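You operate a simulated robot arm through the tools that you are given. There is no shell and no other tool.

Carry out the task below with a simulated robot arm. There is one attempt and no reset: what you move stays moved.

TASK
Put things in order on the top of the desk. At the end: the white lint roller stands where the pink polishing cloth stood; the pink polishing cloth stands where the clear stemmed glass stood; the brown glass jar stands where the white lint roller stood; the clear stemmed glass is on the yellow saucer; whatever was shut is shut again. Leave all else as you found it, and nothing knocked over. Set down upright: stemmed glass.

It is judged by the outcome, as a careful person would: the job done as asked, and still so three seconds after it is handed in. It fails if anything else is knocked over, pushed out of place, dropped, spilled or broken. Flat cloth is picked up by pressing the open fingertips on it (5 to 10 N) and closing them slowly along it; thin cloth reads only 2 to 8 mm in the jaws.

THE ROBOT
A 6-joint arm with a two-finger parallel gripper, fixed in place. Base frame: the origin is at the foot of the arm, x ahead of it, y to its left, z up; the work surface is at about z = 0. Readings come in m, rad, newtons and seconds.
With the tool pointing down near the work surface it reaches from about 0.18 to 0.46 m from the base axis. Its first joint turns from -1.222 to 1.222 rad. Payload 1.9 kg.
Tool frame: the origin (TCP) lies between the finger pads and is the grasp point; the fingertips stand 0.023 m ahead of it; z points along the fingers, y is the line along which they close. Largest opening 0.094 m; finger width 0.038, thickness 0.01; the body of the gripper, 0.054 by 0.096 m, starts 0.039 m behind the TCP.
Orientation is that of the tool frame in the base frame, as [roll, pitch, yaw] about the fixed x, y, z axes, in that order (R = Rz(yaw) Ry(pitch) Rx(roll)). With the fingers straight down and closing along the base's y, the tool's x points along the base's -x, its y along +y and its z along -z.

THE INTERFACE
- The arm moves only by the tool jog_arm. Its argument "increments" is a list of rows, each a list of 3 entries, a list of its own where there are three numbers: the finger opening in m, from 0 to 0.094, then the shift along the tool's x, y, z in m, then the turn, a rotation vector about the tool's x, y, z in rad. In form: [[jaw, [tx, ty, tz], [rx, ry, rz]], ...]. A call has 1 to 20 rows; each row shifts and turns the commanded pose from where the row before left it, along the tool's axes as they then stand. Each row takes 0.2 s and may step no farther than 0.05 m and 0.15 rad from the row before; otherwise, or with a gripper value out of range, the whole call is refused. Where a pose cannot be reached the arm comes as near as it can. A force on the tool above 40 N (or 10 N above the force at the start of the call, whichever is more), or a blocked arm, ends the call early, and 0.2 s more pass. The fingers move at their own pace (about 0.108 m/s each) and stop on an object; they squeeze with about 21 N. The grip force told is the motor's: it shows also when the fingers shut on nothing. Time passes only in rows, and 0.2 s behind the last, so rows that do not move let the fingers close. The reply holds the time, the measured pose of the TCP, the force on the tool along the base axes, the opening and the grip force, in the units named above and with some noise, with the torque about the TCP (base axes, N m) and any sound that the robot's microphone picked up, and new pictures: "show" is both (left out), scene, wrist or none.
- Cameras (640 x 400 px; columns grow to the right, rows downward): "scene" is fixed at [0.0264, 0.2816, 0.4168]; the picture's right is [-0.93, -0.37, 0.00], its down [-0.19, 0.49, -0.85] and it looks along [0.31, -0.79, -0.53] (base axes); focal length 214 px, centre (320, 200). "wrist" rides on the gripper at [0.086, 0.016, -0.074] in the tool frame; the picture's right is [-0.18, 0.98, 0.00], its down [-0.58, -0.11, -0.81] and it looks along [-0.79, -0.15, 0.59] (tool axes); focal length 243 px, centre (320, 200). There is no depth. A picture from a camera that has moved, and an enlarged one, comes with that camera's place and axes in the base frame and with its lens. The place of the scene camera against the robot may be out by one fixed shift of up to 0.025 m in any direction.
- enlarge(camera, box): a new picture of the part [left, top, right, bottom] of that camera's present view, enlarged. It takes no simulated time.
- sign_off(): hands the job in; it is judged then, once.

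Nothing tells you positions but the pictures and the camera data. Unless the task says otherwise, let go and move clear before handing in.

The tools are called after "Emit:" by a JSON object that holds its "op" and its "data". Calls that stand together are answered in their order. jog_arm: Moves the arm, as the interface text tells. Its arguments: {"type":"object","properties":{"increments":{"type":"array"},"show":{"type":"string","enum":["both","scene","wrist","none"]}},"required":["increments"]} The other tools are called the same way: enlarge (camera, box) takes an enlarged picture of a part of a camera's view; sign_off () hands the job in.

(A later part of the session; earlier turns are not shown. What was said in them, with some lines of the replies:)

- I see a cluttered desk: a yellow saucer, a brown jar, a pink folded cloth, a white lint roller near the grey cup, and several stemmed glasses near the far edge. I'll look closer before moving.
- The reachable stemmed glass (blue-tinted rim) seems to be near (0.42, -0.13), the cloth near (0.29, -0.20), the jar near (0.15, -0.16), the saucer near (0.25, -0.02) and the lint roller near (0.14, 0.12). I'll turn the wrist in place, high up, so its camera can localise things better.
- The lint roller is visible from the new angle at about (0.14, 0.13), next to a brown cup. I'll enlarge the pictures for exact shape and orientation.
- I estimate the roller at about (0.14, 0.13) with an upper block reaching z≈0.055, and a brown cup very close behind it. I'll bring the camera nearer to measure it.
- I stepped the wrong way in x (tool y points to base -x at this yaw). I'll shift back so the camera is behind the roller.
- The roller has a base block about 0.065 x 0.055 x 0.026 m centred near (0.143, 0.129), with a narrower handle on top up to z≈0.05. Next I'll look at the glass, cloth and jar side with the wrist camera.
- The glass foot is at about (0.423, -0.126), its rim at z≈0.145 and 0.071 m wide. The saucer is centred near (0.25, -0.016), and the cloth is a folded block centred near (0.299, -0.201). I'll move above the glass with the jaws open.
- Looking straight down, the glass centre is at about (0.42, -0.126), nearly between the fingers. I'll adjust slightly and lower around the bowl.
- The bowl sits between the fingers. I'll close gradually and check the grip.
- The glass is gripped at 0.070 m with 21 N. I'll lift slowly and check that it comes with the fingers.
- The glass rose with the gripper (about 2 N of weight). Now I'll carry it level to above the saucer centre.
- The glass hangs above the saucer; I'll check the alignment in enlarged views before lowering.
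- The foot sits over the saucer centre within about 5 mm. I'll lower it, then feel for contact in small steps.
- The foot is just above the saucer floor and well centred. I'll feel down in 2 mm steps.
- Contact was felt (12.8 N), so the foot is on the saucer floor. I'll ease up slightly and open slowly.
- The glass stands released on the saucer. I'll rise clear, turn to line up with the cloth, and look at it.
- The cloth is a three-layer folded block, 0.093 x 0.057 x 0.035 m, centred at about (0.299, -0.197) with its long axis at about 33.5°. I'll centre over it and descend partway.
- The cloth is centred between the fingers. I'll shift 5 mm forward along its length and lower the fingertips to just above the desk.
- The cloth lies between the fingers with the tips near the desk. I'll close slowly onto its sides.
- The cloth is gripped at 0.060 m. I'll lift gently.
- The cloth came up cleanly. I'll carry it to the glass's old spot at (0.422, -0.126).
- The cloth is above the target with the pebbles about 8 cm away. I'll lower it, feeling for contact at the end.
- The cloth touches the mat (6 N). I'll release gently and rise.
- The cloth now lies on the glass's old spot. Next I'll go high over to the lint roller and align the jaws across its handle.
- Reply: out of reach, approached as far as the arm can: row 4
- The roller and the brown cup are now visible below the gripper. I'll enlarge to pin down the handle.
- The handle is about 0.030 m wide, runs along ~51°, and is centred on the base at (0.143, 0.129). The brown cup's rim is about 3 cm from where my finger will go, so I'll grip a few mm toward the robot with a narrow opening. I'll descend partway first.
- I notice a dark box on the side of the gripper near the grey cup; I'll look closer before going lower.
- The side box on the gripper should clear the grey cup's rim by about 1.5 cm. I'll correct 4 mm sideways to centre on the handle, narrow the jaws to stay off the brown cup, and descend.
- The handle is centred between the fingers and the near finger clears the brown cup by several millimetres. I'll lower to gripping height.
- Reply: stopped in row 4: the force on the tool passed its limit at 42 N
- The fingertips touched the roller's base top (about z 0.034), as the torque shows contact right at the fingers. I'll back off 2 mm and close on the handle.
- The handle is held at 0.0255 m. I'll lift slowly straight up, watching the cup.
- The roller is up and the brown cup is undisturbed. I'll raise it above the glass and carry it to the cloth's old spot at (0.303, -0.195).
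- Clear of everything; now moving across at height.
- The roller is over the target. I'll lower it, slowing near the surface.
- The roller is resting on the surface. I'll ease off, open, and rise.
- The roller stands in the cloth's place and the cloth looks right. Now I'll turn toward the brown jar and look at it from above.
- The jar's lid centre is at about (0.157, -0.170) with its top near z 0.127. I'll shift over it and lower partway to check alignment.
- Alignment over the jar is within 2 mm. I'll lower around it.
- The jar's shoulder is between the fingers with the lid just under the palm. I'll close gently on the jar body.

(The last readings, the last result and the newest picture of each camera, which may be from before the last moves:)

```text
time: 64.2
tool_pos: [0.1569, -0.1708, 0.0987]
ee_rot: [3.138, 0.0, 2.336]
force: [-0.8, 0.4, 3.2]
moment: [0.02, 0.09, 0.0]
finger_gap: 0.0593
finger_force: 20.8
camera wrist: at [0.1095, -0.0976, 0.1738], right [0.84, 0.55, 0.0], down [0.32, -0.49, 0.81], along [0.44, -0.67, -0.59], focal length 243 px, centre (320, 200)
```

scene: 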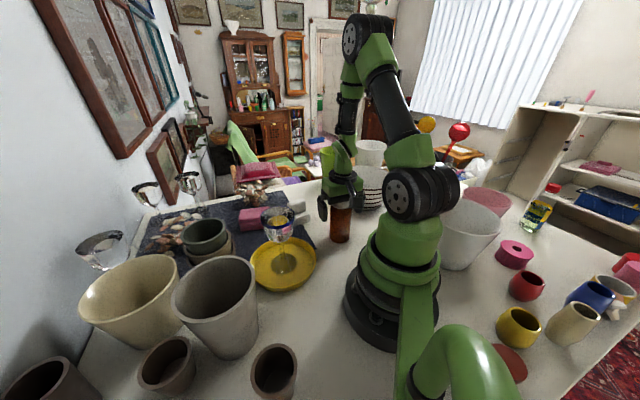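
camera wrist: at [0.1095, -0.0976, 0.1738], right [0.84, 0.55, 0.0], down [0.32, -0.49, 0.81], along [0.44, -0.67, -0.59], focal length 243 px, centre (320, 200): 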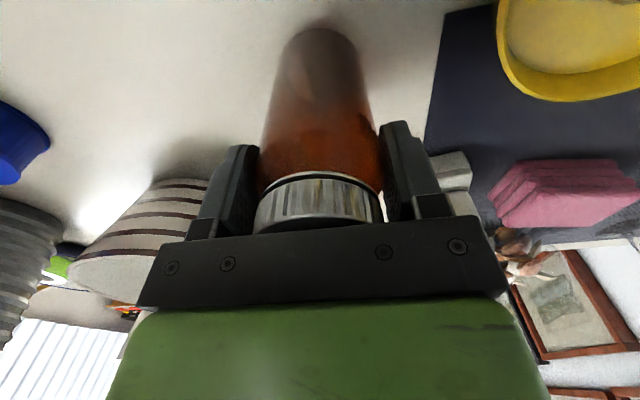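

The jar is held at 0.059 m on the body. I'll lift slowly and check.

Emit:
{"op": "jog_arm", "data": {"increments": [[0.045, [0, 0, -0.004], [0, 0, 0]], [0.045, [0, 0, -0.008], [0, 0, 0]], [0.045, [0, 0, -0.015], [0, 0, 0]], [0.045, [0, 0, -0.02], [0, 0, 0]], [0.045, [0, 0, 0], [0, 0, 0]]]}}

Emit:
{"op": "enlarge", "data": {"camera": "scene", "box": [280, 150, 400, 270]}}

```text
time: 65.4
tool_pos: [0.157, -0.1701, 0.147]
ee_rot: [3.141, 0.0, 2.339]
force: [-1.0, 0.1, -2.4]
moment: [0.05, -0.01, -0.02]
finger_gap: 0.0593
finger_force: 20.9
camera wrist: at [0.11, -0.0975, 0.2211], right [0.84, 0.55, 0.0], down [0.32, -0.5, 0.81], along [0.44, -0.67, -0.59], focal length 243 px, centre (320, 200)
```

scene: 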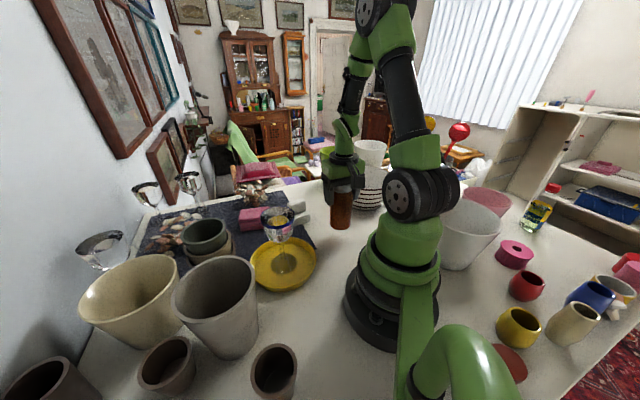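
wrist: 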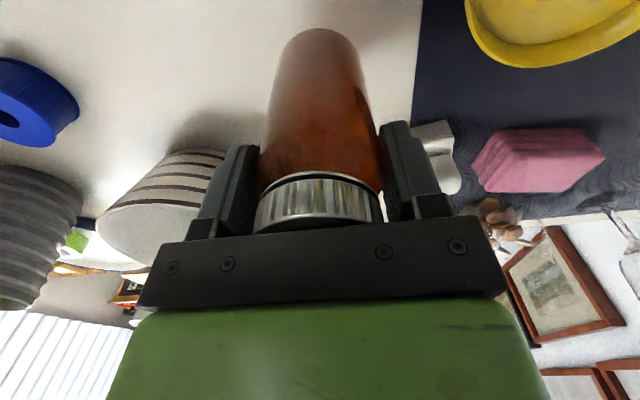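

```text
3.33 times, centred on (340, 210) of scene
camera zoom: at [0.0264, 0.2816, 0.4168], right [-0.93, -0.37, 0.0], down [-0.19, 0.49, -0.85], along [0.31, -0.79, -0.53], focal length 715 px, centre (253, 167)
```

zoom: 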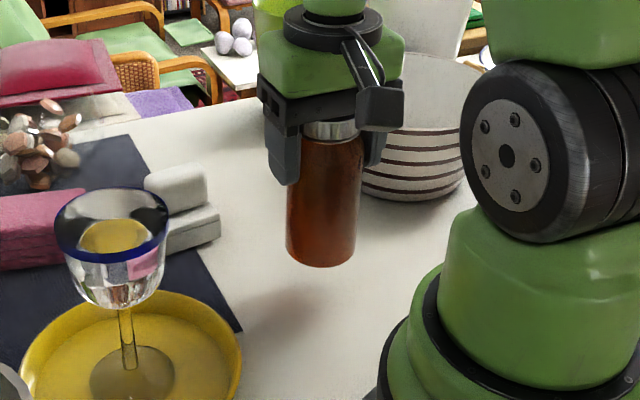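

The jar lifts cleanly and upright. I'll raise it above the glass height, turn partway, and swing around in front of the base.

Emit:
{"op": "jog_arm", "data": {"increments": [[0.045, [0, 0, -0.0308], [0, 0, 0]], [0.045, [0, 0, -0.0308], [0, 0, 0]], [0.045, [0, 0, -0.0308], [0, 0, 0]], [0.045, [0, 0, -0.0308], [0, 0, 0]], [0.045, [0, 0, 0], [0, 0, -0.1338]], [0.045, [0, 0, 0], [0, 0, -0.1338]], [0.045, [0, 0, 0], [0, 0, -0.1338]], [0.045, [0, 0, 0], [0, 0, -0.1338]], [0.045, [0, 0, 0], [0, 0, -0.1338]], [0.045, [0, 0, 0], [0, 0, -0.1338]], [0.045, [-0.0058, 0.017, 0], [0, 0, 0]], [0.045, [-0.0116, 0.034, 0], [0, 0, 0]], [0.045, [-0.0116, 0.034, 0], [0, 0, 0]], [0.045, [-0.0116, 0.034, 0], [0, 0, 0]], [0.045, [-0.0116, 0.034, 0], [0, 0, 0]], [0.045, [-0.0058, 0.017, 0], [0, 0, 0]], [0.045, [0, 0, 0], [0, 0, 0]]]}}

```text
time: 69.0
tool_pos: [0.2163, 0.0004, 0.2692]
ee_rot: [3.141, 0.002, 3.141]
force: [0.2, -1.1, -2.1]
moment: [-0.02, -0.01, 0.03]
finger_gap: 0.0592
finger_force: 20.9
camera wrist: at [0.1303, 0.016, 0.3437], right [0.19, 0.98, 0.0], down [0.58, -0.11, 0.81], along [0.79, -0.15, -0.59], focal length 243 px, centre (320, 200)
```

scene: 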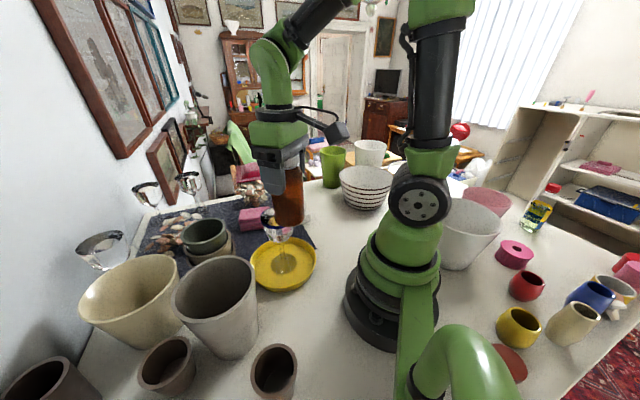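
wrist: 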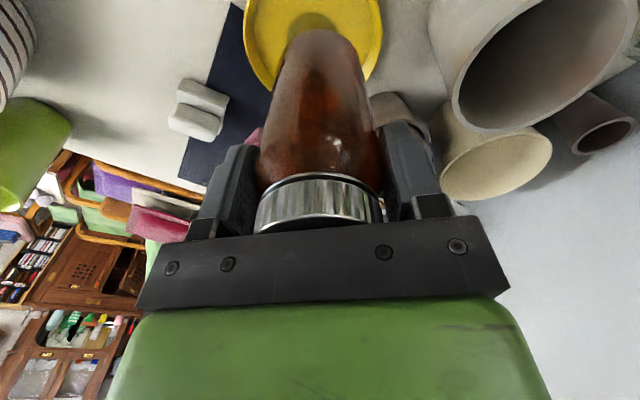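

Now over to the roller's old spot at (0.1425, 0.127), then turn to the yaw that keeps clear of the cups.

Emit:
{"op": "jog_arm", "data": {"increments": [[0.045, [0.00922, 0.01582, 0], [0, 0, 0]], [0.045, [0.01845, 0.03165, 0], [0, 0, 0]], [0.045, [0.01845, 0.03165, 0], [0, 0, 0]], [0.045, [0.01845, 0.03165, 0], [0, 0, 0]], [0.045, [0.00922, 0.01582, 0], [0, 0, 0]], [0.045, [0, 0, 0], [0, 0, -0.149]], [0.045, [0, 0, 0], [0, 0, -0.149]], [0.045, [0, 0, 0], [0, 0, -0.149]], [0.045, [0, 0, 0], [0, 0, -0.149]], [0.045, [0, 0, 0], [0, 0, -0.149]], [0.045, [0, 0, 0], [0, 0, -0.149]], [0.045, [0, 0, 0], [0, 0, 0]]]}}

```text
time: 71.6
tool_pos: [0.1439, 0.126, 0.2694]
ee_rot: [-3.141, 0.001, -2.248]
force: [-0.7, 0.3, -3.5]
moment: [0.0, -0.02, -0.02]
finger_gap: 0.0593
finger_force: 21.0
camera wrist: at [0.0771, 0.0689, 0.3439], right [-0.65, 0.76, 0.0], down [0.45, 0.38, 0.81], along [0.61, 0.53, -0.59], focal length 243 px, centre (320, 200)
```

scene: 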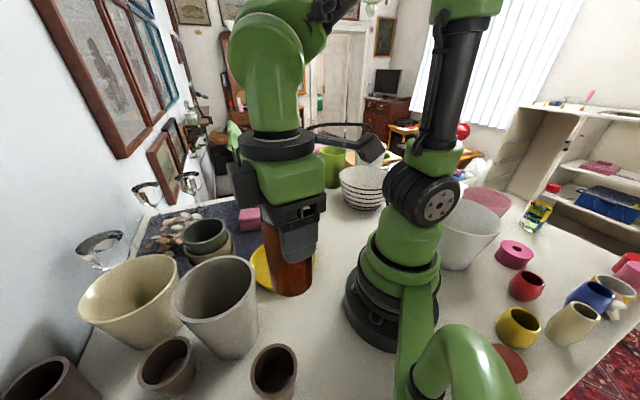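
wrist: 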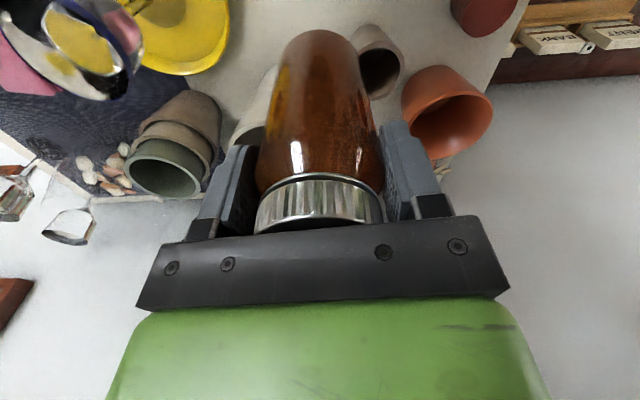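

Positioned over the roller's old spot. I'll lower partway and check clearance to the brown cup.

Emit:
{"op": "jog_arm", "data": {"increments": [[0.045, [0, 0, 0.02], [0, 0, 0]], [0.045, [0, 0, 0.03], [0, 0, 0]], [0.045, [0, 0, 0.025], [0, 0, 0]], [0.045, [0, 0, 0.015], [0, 0, 0]], [0.045, [0, 0, 0], [0, 0, 0]]]}}

Emit:
{"op": "enlarge", "data": {"camera": "scene", "box": [220, 240, 360, 380]}}

Emit:
{"op": "enlarge", "data": {"camera": "wrist", "box": [210, 0, 450, 200]}}

```text
time: 72.8
tool_pos: [0.1425, 0.1278, 0.1785]
ee_rot: [-3.141, 0.0, -2.249]
force: [0.3, -0.3, -2.7]
moment: [0.0, 0.01, 0.0]
finger_gap: 0.059
finger_force: 21.8
camera wrist: at [0.0765, 0.0701, 0.2525], right [-0.65, 0.76, 0.0], down [0.45, 0.38, 0.81], along [0.61, 0.52, -0.59], focal length 243 px, centre (320, 200)
```

scene: 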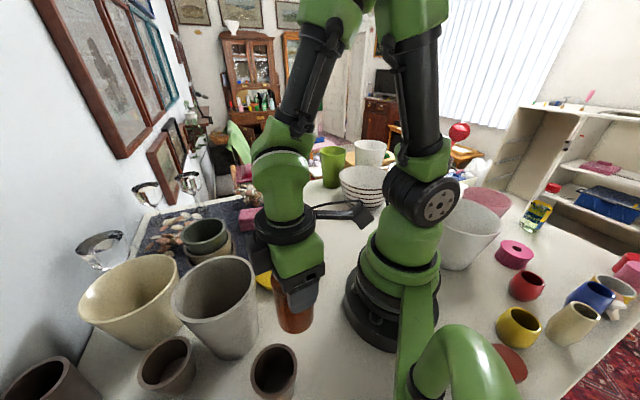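
wrist: 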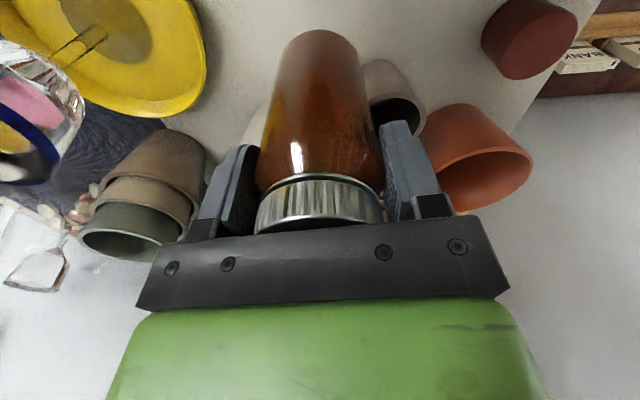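

```text
2.86 times, centred on (290, 310) of scene
camera zoom: at [0.0264, 0.2816, 0.4168], right [-0.93, -0.37, 0.0], down [-0.19, 0.49, -0.85], along [0.31, -0.79, -0.53], focal length 613 px, centre (406, -114)
```

zoom: 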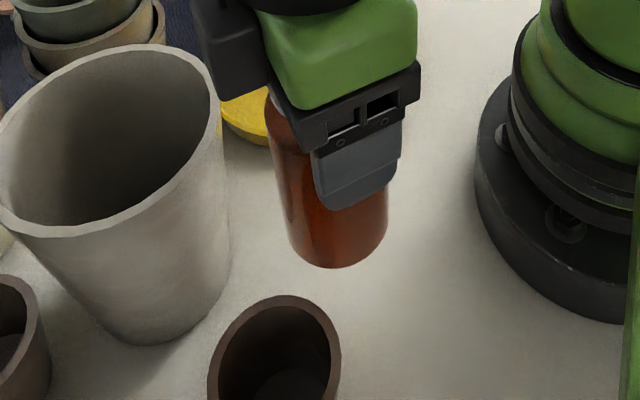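

```text
2.00 times, centred on (330, 100) of wrist
camera zoom: at [0.0765, 0.0701, 0.2525], right [-0.65, 0.76, 0.0], down [0.45, 0.38, 0.81], along [0.61, 0.52, -0.59], focal length 485 px, centre (300, 400)
```

zoom: 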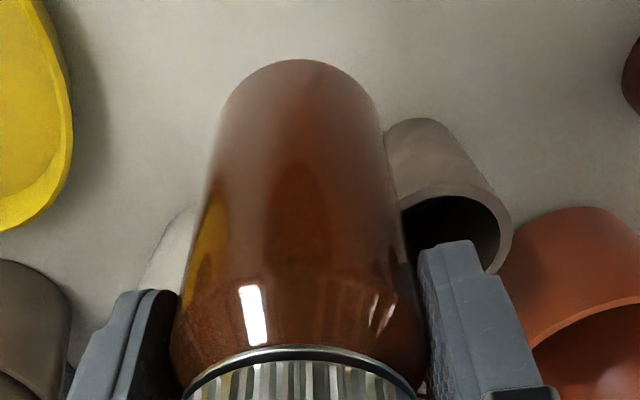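

The jar's base clears the brown cup's rim by about 1.2 cm. I'll continue down slowly.

Emit:
{"op": "jog_arm", "data": {"increments": [[0.045, [0, 0, 0.018], [0, 0, 0]], [0.045, [0, 0, 0.02], [0, 0, 0]], [0.045, [0, 0, 0.02], [0, 0, 0]], [0.045, [0, 0, 0.014], [0, 0, 0]], [0.045, [0, 0, 0], [0, 0, 0]]]}}

Emit:
{"op": "enlarge", "data": {"camera": "scene", "box": [220, 240, 360, 380]}}

```text
time: 74.0
tool_pos: [0.1428, 0.1279, 0.1077]
ee_rot: [-3.141, -0.001, -2.25]
force: [-0.4, 0.8, -2.7]
moment: [-0.02, 0.0, -0.01]
finger_gap: 0.0591
finger_force: 21.0
camera wrist: at [0.0772, 0.0697, 0.1821], right [-0.65, 0.76, 0.0], down [0.45, 0.38, 0.81], along [0.61, 0.52, -0.59], focal length 243 px, centre (320, 200)
```

scene: 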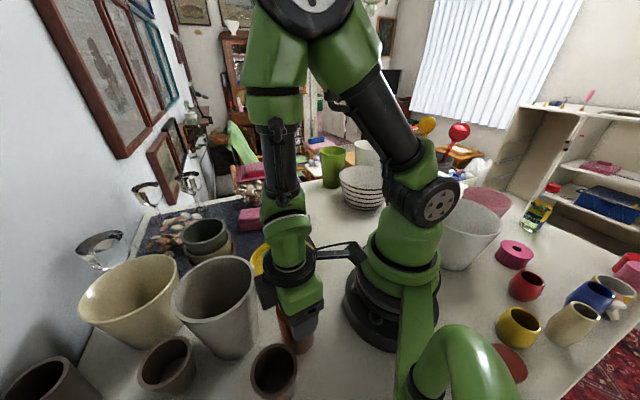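
wrist: 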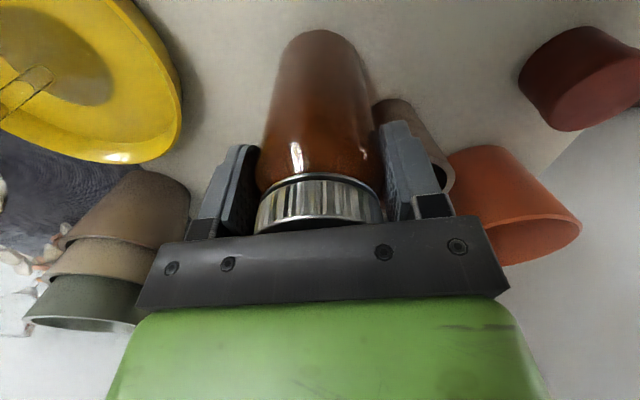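

```text
2.86 times, centred on (290, 310) of scene
camera zoom: at [0.0264, 0.2816, 0.4168], right [-0.93, -0.37, 0.0], down [-0.19, 0.49, -0.85], along [0.31, -0.79, -0.53], focal length 613 px, centre (406, -114)
```

zoom: 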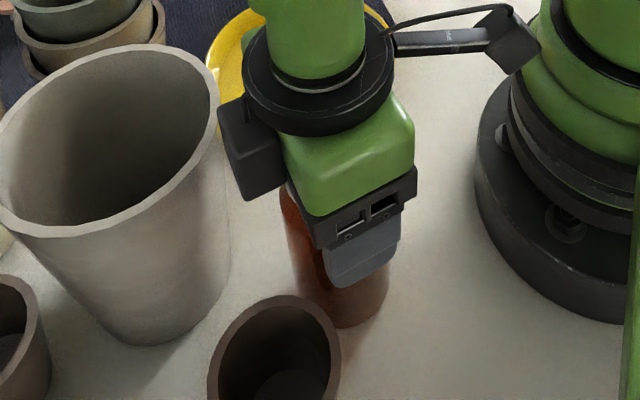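

Emit:
{"op": "jog_arm", "data": {"increments": [[0.045, [0, 0, 0.003], [0, 0, 0]], [0.045, [0, 0, 0.002], [0, 0, 0]], [0.045, [0, 0, 0.002], [0, 0, 0]], [0.045, [0, 0, 0], [0, 0, 0]]], "show": "none"}}

```text
time: 75.0
tool_pos: [0.1418, 0.1259, 0.1008]
ee_rot: [3.141, 0.002, -2.251]
force: [0.4, 0.2, -3.0]
moment: [0.01, 0.01, -0.02]
finger_gap: 0.0592
finger_force: 21.6
```

The jar hangs about 2 mm above the desk. I'll feel for contact.

Emit:
{"op": "jog_arm", "data": {"increments": [[0.045, [0, 0, 0.0015], [0, 0, 0]], [0.045, [0, 0, 0], [0, 0, 0]]], "show": "none"}}

```text
time: 75.6
tool_pos: [0.1418, 0.1264, 0.1002]
ee_rot: [-3.141, 0.003, -2.249]
force: [1.1, -3.2, 14.0]
moment: [-0.19, 0.07, -0.07]
finger_gap: 0.0593
finger_force: 21.2
```

Contact. I'll ease off, release slowly with a modest opening, and rise straight up.

Emit:
{"op": "jog_arm", "data": {"increments": [[0.05, [0, 0, -0.0008], [0, 0, 0]], [0.058, [0, 0, 0], [0, 0, 0]], [0.061, [0, 0, 0], [0, 0, 0]], [0.065, [0, 0, 0], [0, 0, 0]], [0.07, [0, 0, 0], [0, 0, 0]], [0.075, [0, 0, 0], [0, 0, 0]], [0.075, [0, 0, 0], [0, 0, 0]], [0.075, [0, 0, -0.015], [0, 0, 0]], [0.075, [0, 0, -0.025], [0, 0, 0]], [0.075, [0, 0, -0.035], [0, 0, 0]], [0.075, [0, 0, -0.035], [0, 0, 0]], [0.075, [0, 0, -0.035], [0, 0, 0]], [0.075, [0, 0, 0], [0, 0, 0]]]}}

Emit:
{"op": "enlarge", "data": {"camera": "scene", "box": [220, 240, 360, 380]}}

```text
time: 78.4
tool_pos: [0.1419, 0.1264, 0.2475]
ee_rot: [-3.141, 0.001, -2.248]
force: [-0.1, -0.6, 0.4]
moment: [0.01, -0.01, 0.03]
finger_gap: 0.0752
finger_force: 0.0
camera wrist: at [0.0766, 0.0686, 0.3211], right [-0.65, 0.76, 0.0], down [0.45, 0.38, 0.81], along [0.61, 0.52, -0.59], focal length 243 px, centre (320, 200)
```

scene: 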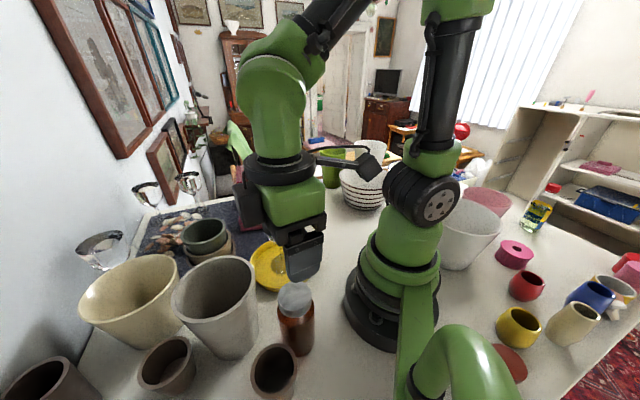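
wrist: 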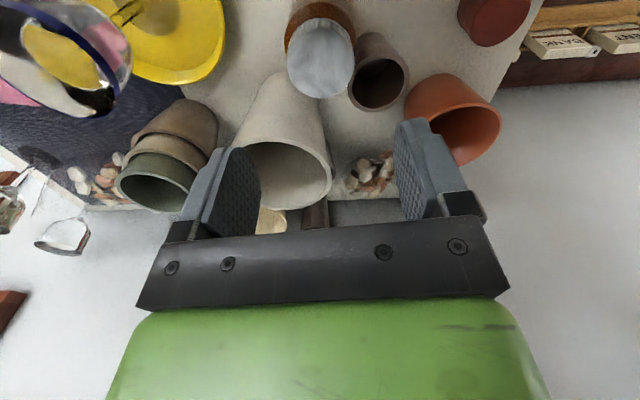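

```text
2.86 times, centred on (290, 310) of scene
camera zoom: at [0.0264, 0.2816, 0.4168], right [-0.93, -0.37, 0.0], down [-0.19, 0.49, -0.85], along [0.31, -0.79, -0.53], focal length 613 px, centre (406, -114)
```

zoom: 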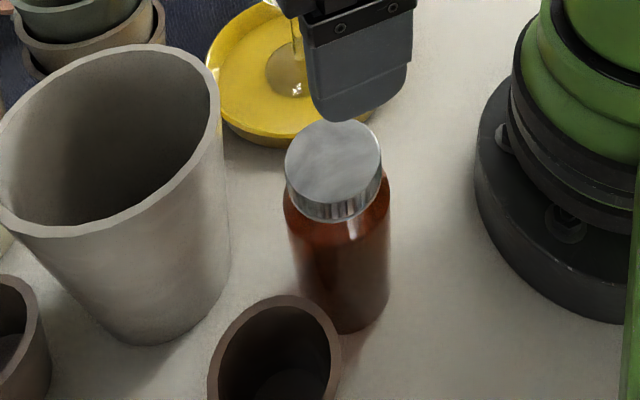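

The jar stands upright where the roller was, and the cups are untouched. I'll raise the arm clear and inspect the whole desk.

Emit:
{"op": "jog_arm", "data": {"increments": [[0.075, [0, 0, -0.027], [0, 0, 0]], [0.075, [0, 0, -0.027], [0, 0, 0]], [0.075, [0, 0, -0.027], [0, 0, 0]], [0.075, [0.0024, -0.0353, 0], [0, 0, 0]], [0.075, [0.0024, -0.0353, 0], [0, 0, 0]], [0.075, [0.0024, -0.0353, 0], [0, 0, 0]], [0.075, [0.0024, -0.0353, 0], [0, 0, 0]], [0.075, [0.0024, -0.0353, 0], [0, 0, 0]], [0.075, [0, 0, 0], [0, 0, 0.149]], [0.075, [0, 0, 0], [0, 0, 0.149]], [0.075, [0, 0, 0], [0, 0, 0.149]], [0.075, [0, 0, 0], [0, 0, 0.149]], [0.075, [0, 0, 0], [0, 0, 0.149]], [0.075, [0, 0, 0], [0, 0, 0.149]], [0.075, [0, 0, 0], [0, 0, 0]]]}}

Emit:
{"op": "enlarge", "data": {"camera": "scene", "box": [200, 160, 360, 300]}}

Emit:
{"op": "enlarge", "data": {"camera": "wrist", "box": [100, 0, 480, 230]}}

Emit:
{"op": "enlarge", "data": {"camera": "scene", "box": [60, 220, 340, 400]}}

```text
time: 81.6
tool_pos: [0.2728, 0.0062, 0.3267]
ee_rot: [3.141, 0.001, 3.136]
force: [-0.2, -1.1, -0.3]
moment: [0.02, 0.0, 0.02]
finger_gap: 0.0751
finger_force: 0.1
camera wrist: at [0.187, 0.0221, 0.4008], right [0.19, 0.98, 0.0], down [0.58, -0.11, 0.81], along [0.79, -0.15, -0.59], focal length 243 px, centre (320, 200)
```

scene: 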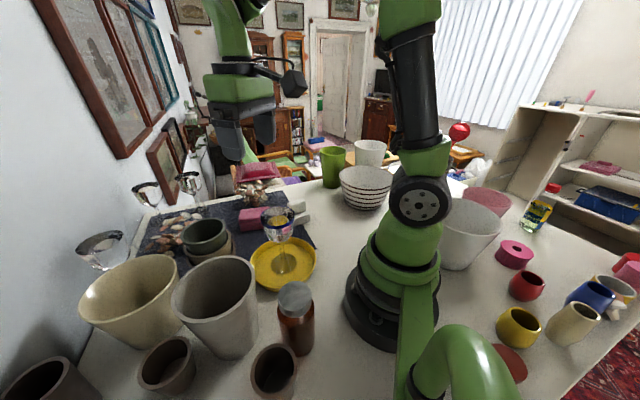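
wrist: 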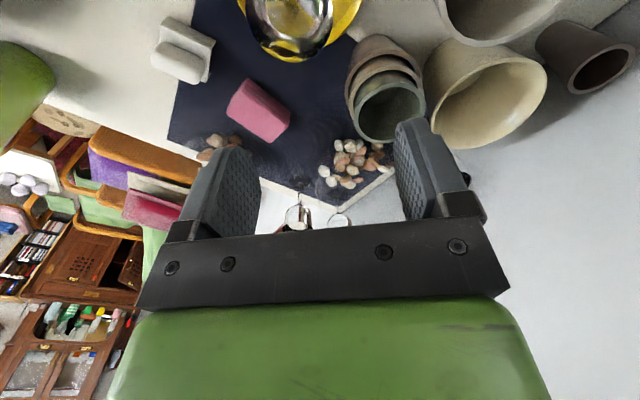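

```text
2.86 times, centred on (280, 230) of scene
camera zoom: at [0.0264, 0.2816, 0.4168], right [-0.93, -0.37, 0.0], down [-0.19, 0.49, -0.85], along [0.31, -0.79, -0.53], focal length 613 px, centre (434, 114)
```

zoom: 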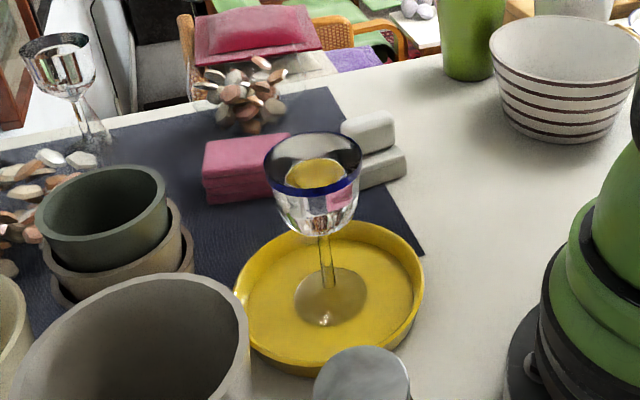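

```text
1.68 times, centred on (290, 115) of wrist
camera zoom: at [0.187, 0.0221, 0.4008], right [0.19, 0.98, 0.0], down [0.58, -0.11, 0.81], along [0.79, -0.15, -0.59], focal length 409 px, centre (370, 343)
```

zoom: 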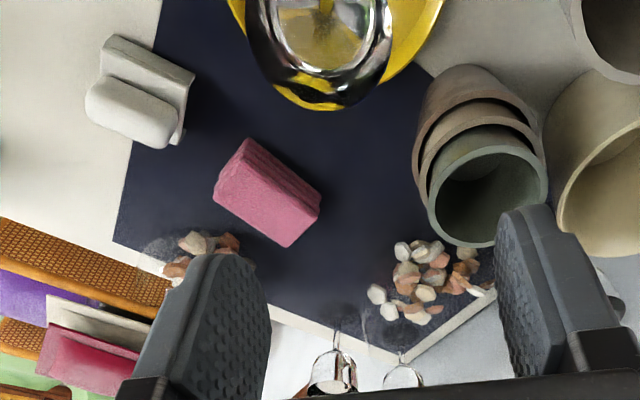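

```text
2.22 times, centred on (200, 310) of scene
camera zoom: at [0.0264, 0.2816, 0.4168], right [-0.93, -0.37, 0.0], down [-0.19, 0.49, -0.85], along [0.31, -0.79, -0.53], focal length 477 px, centre (587, -44)
```

zoom: 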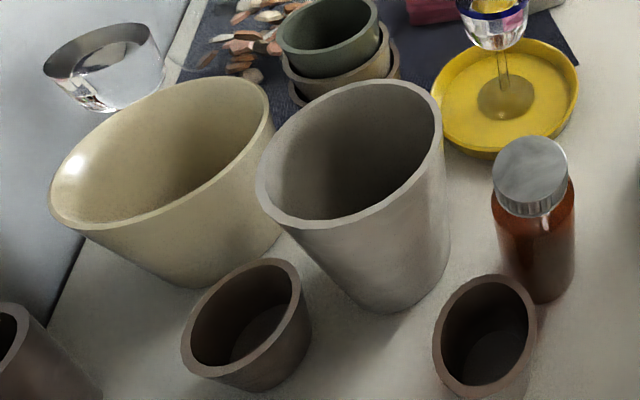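

All four items are in place: the glass stands upright on the saucer, the cloth is where the glass was, the roller is where the cloth was, and the closed jar is where the roller was. Nothing else has moved and the arm is clear with the jaws empty, so I'm handing in.

Emit:
{"op": "sign_off", "data": {}}

```text
The job is handed in.
```

The desk is set as you asked and I've handed the job in. I don't have the judge's verdict.

| Item | Where it is now | How close |
|---|---|---|
| Clear stemmed glass | Upright on the yellow saucer, near its centre | within about 5 mm of centre |
| Pink polishing cloth | Where the glass stood | a few mm by the arm's reading; one final picture suggested up to 1 cm |
| White lint roller | Where the cloth stood | about 2 mm |
| Brown glass jar | Where the lint roller stood, lid still on | about 3 mm |

- **Which glass:** several stemmed glasses are on the desk. I took the "clear stemmed glass" to be the one with the blue rim, because it was the only one the arm could reach.
- **Hard contact:** while lowering onto the lint roller, the fingertips pressed on its base and the arm stopped at 42 N. I saw no damage, and the brown cup beside it did not move.
- **Everything else:** nothing was opened. In the final pictures, nothing else looked moved or knocked over.
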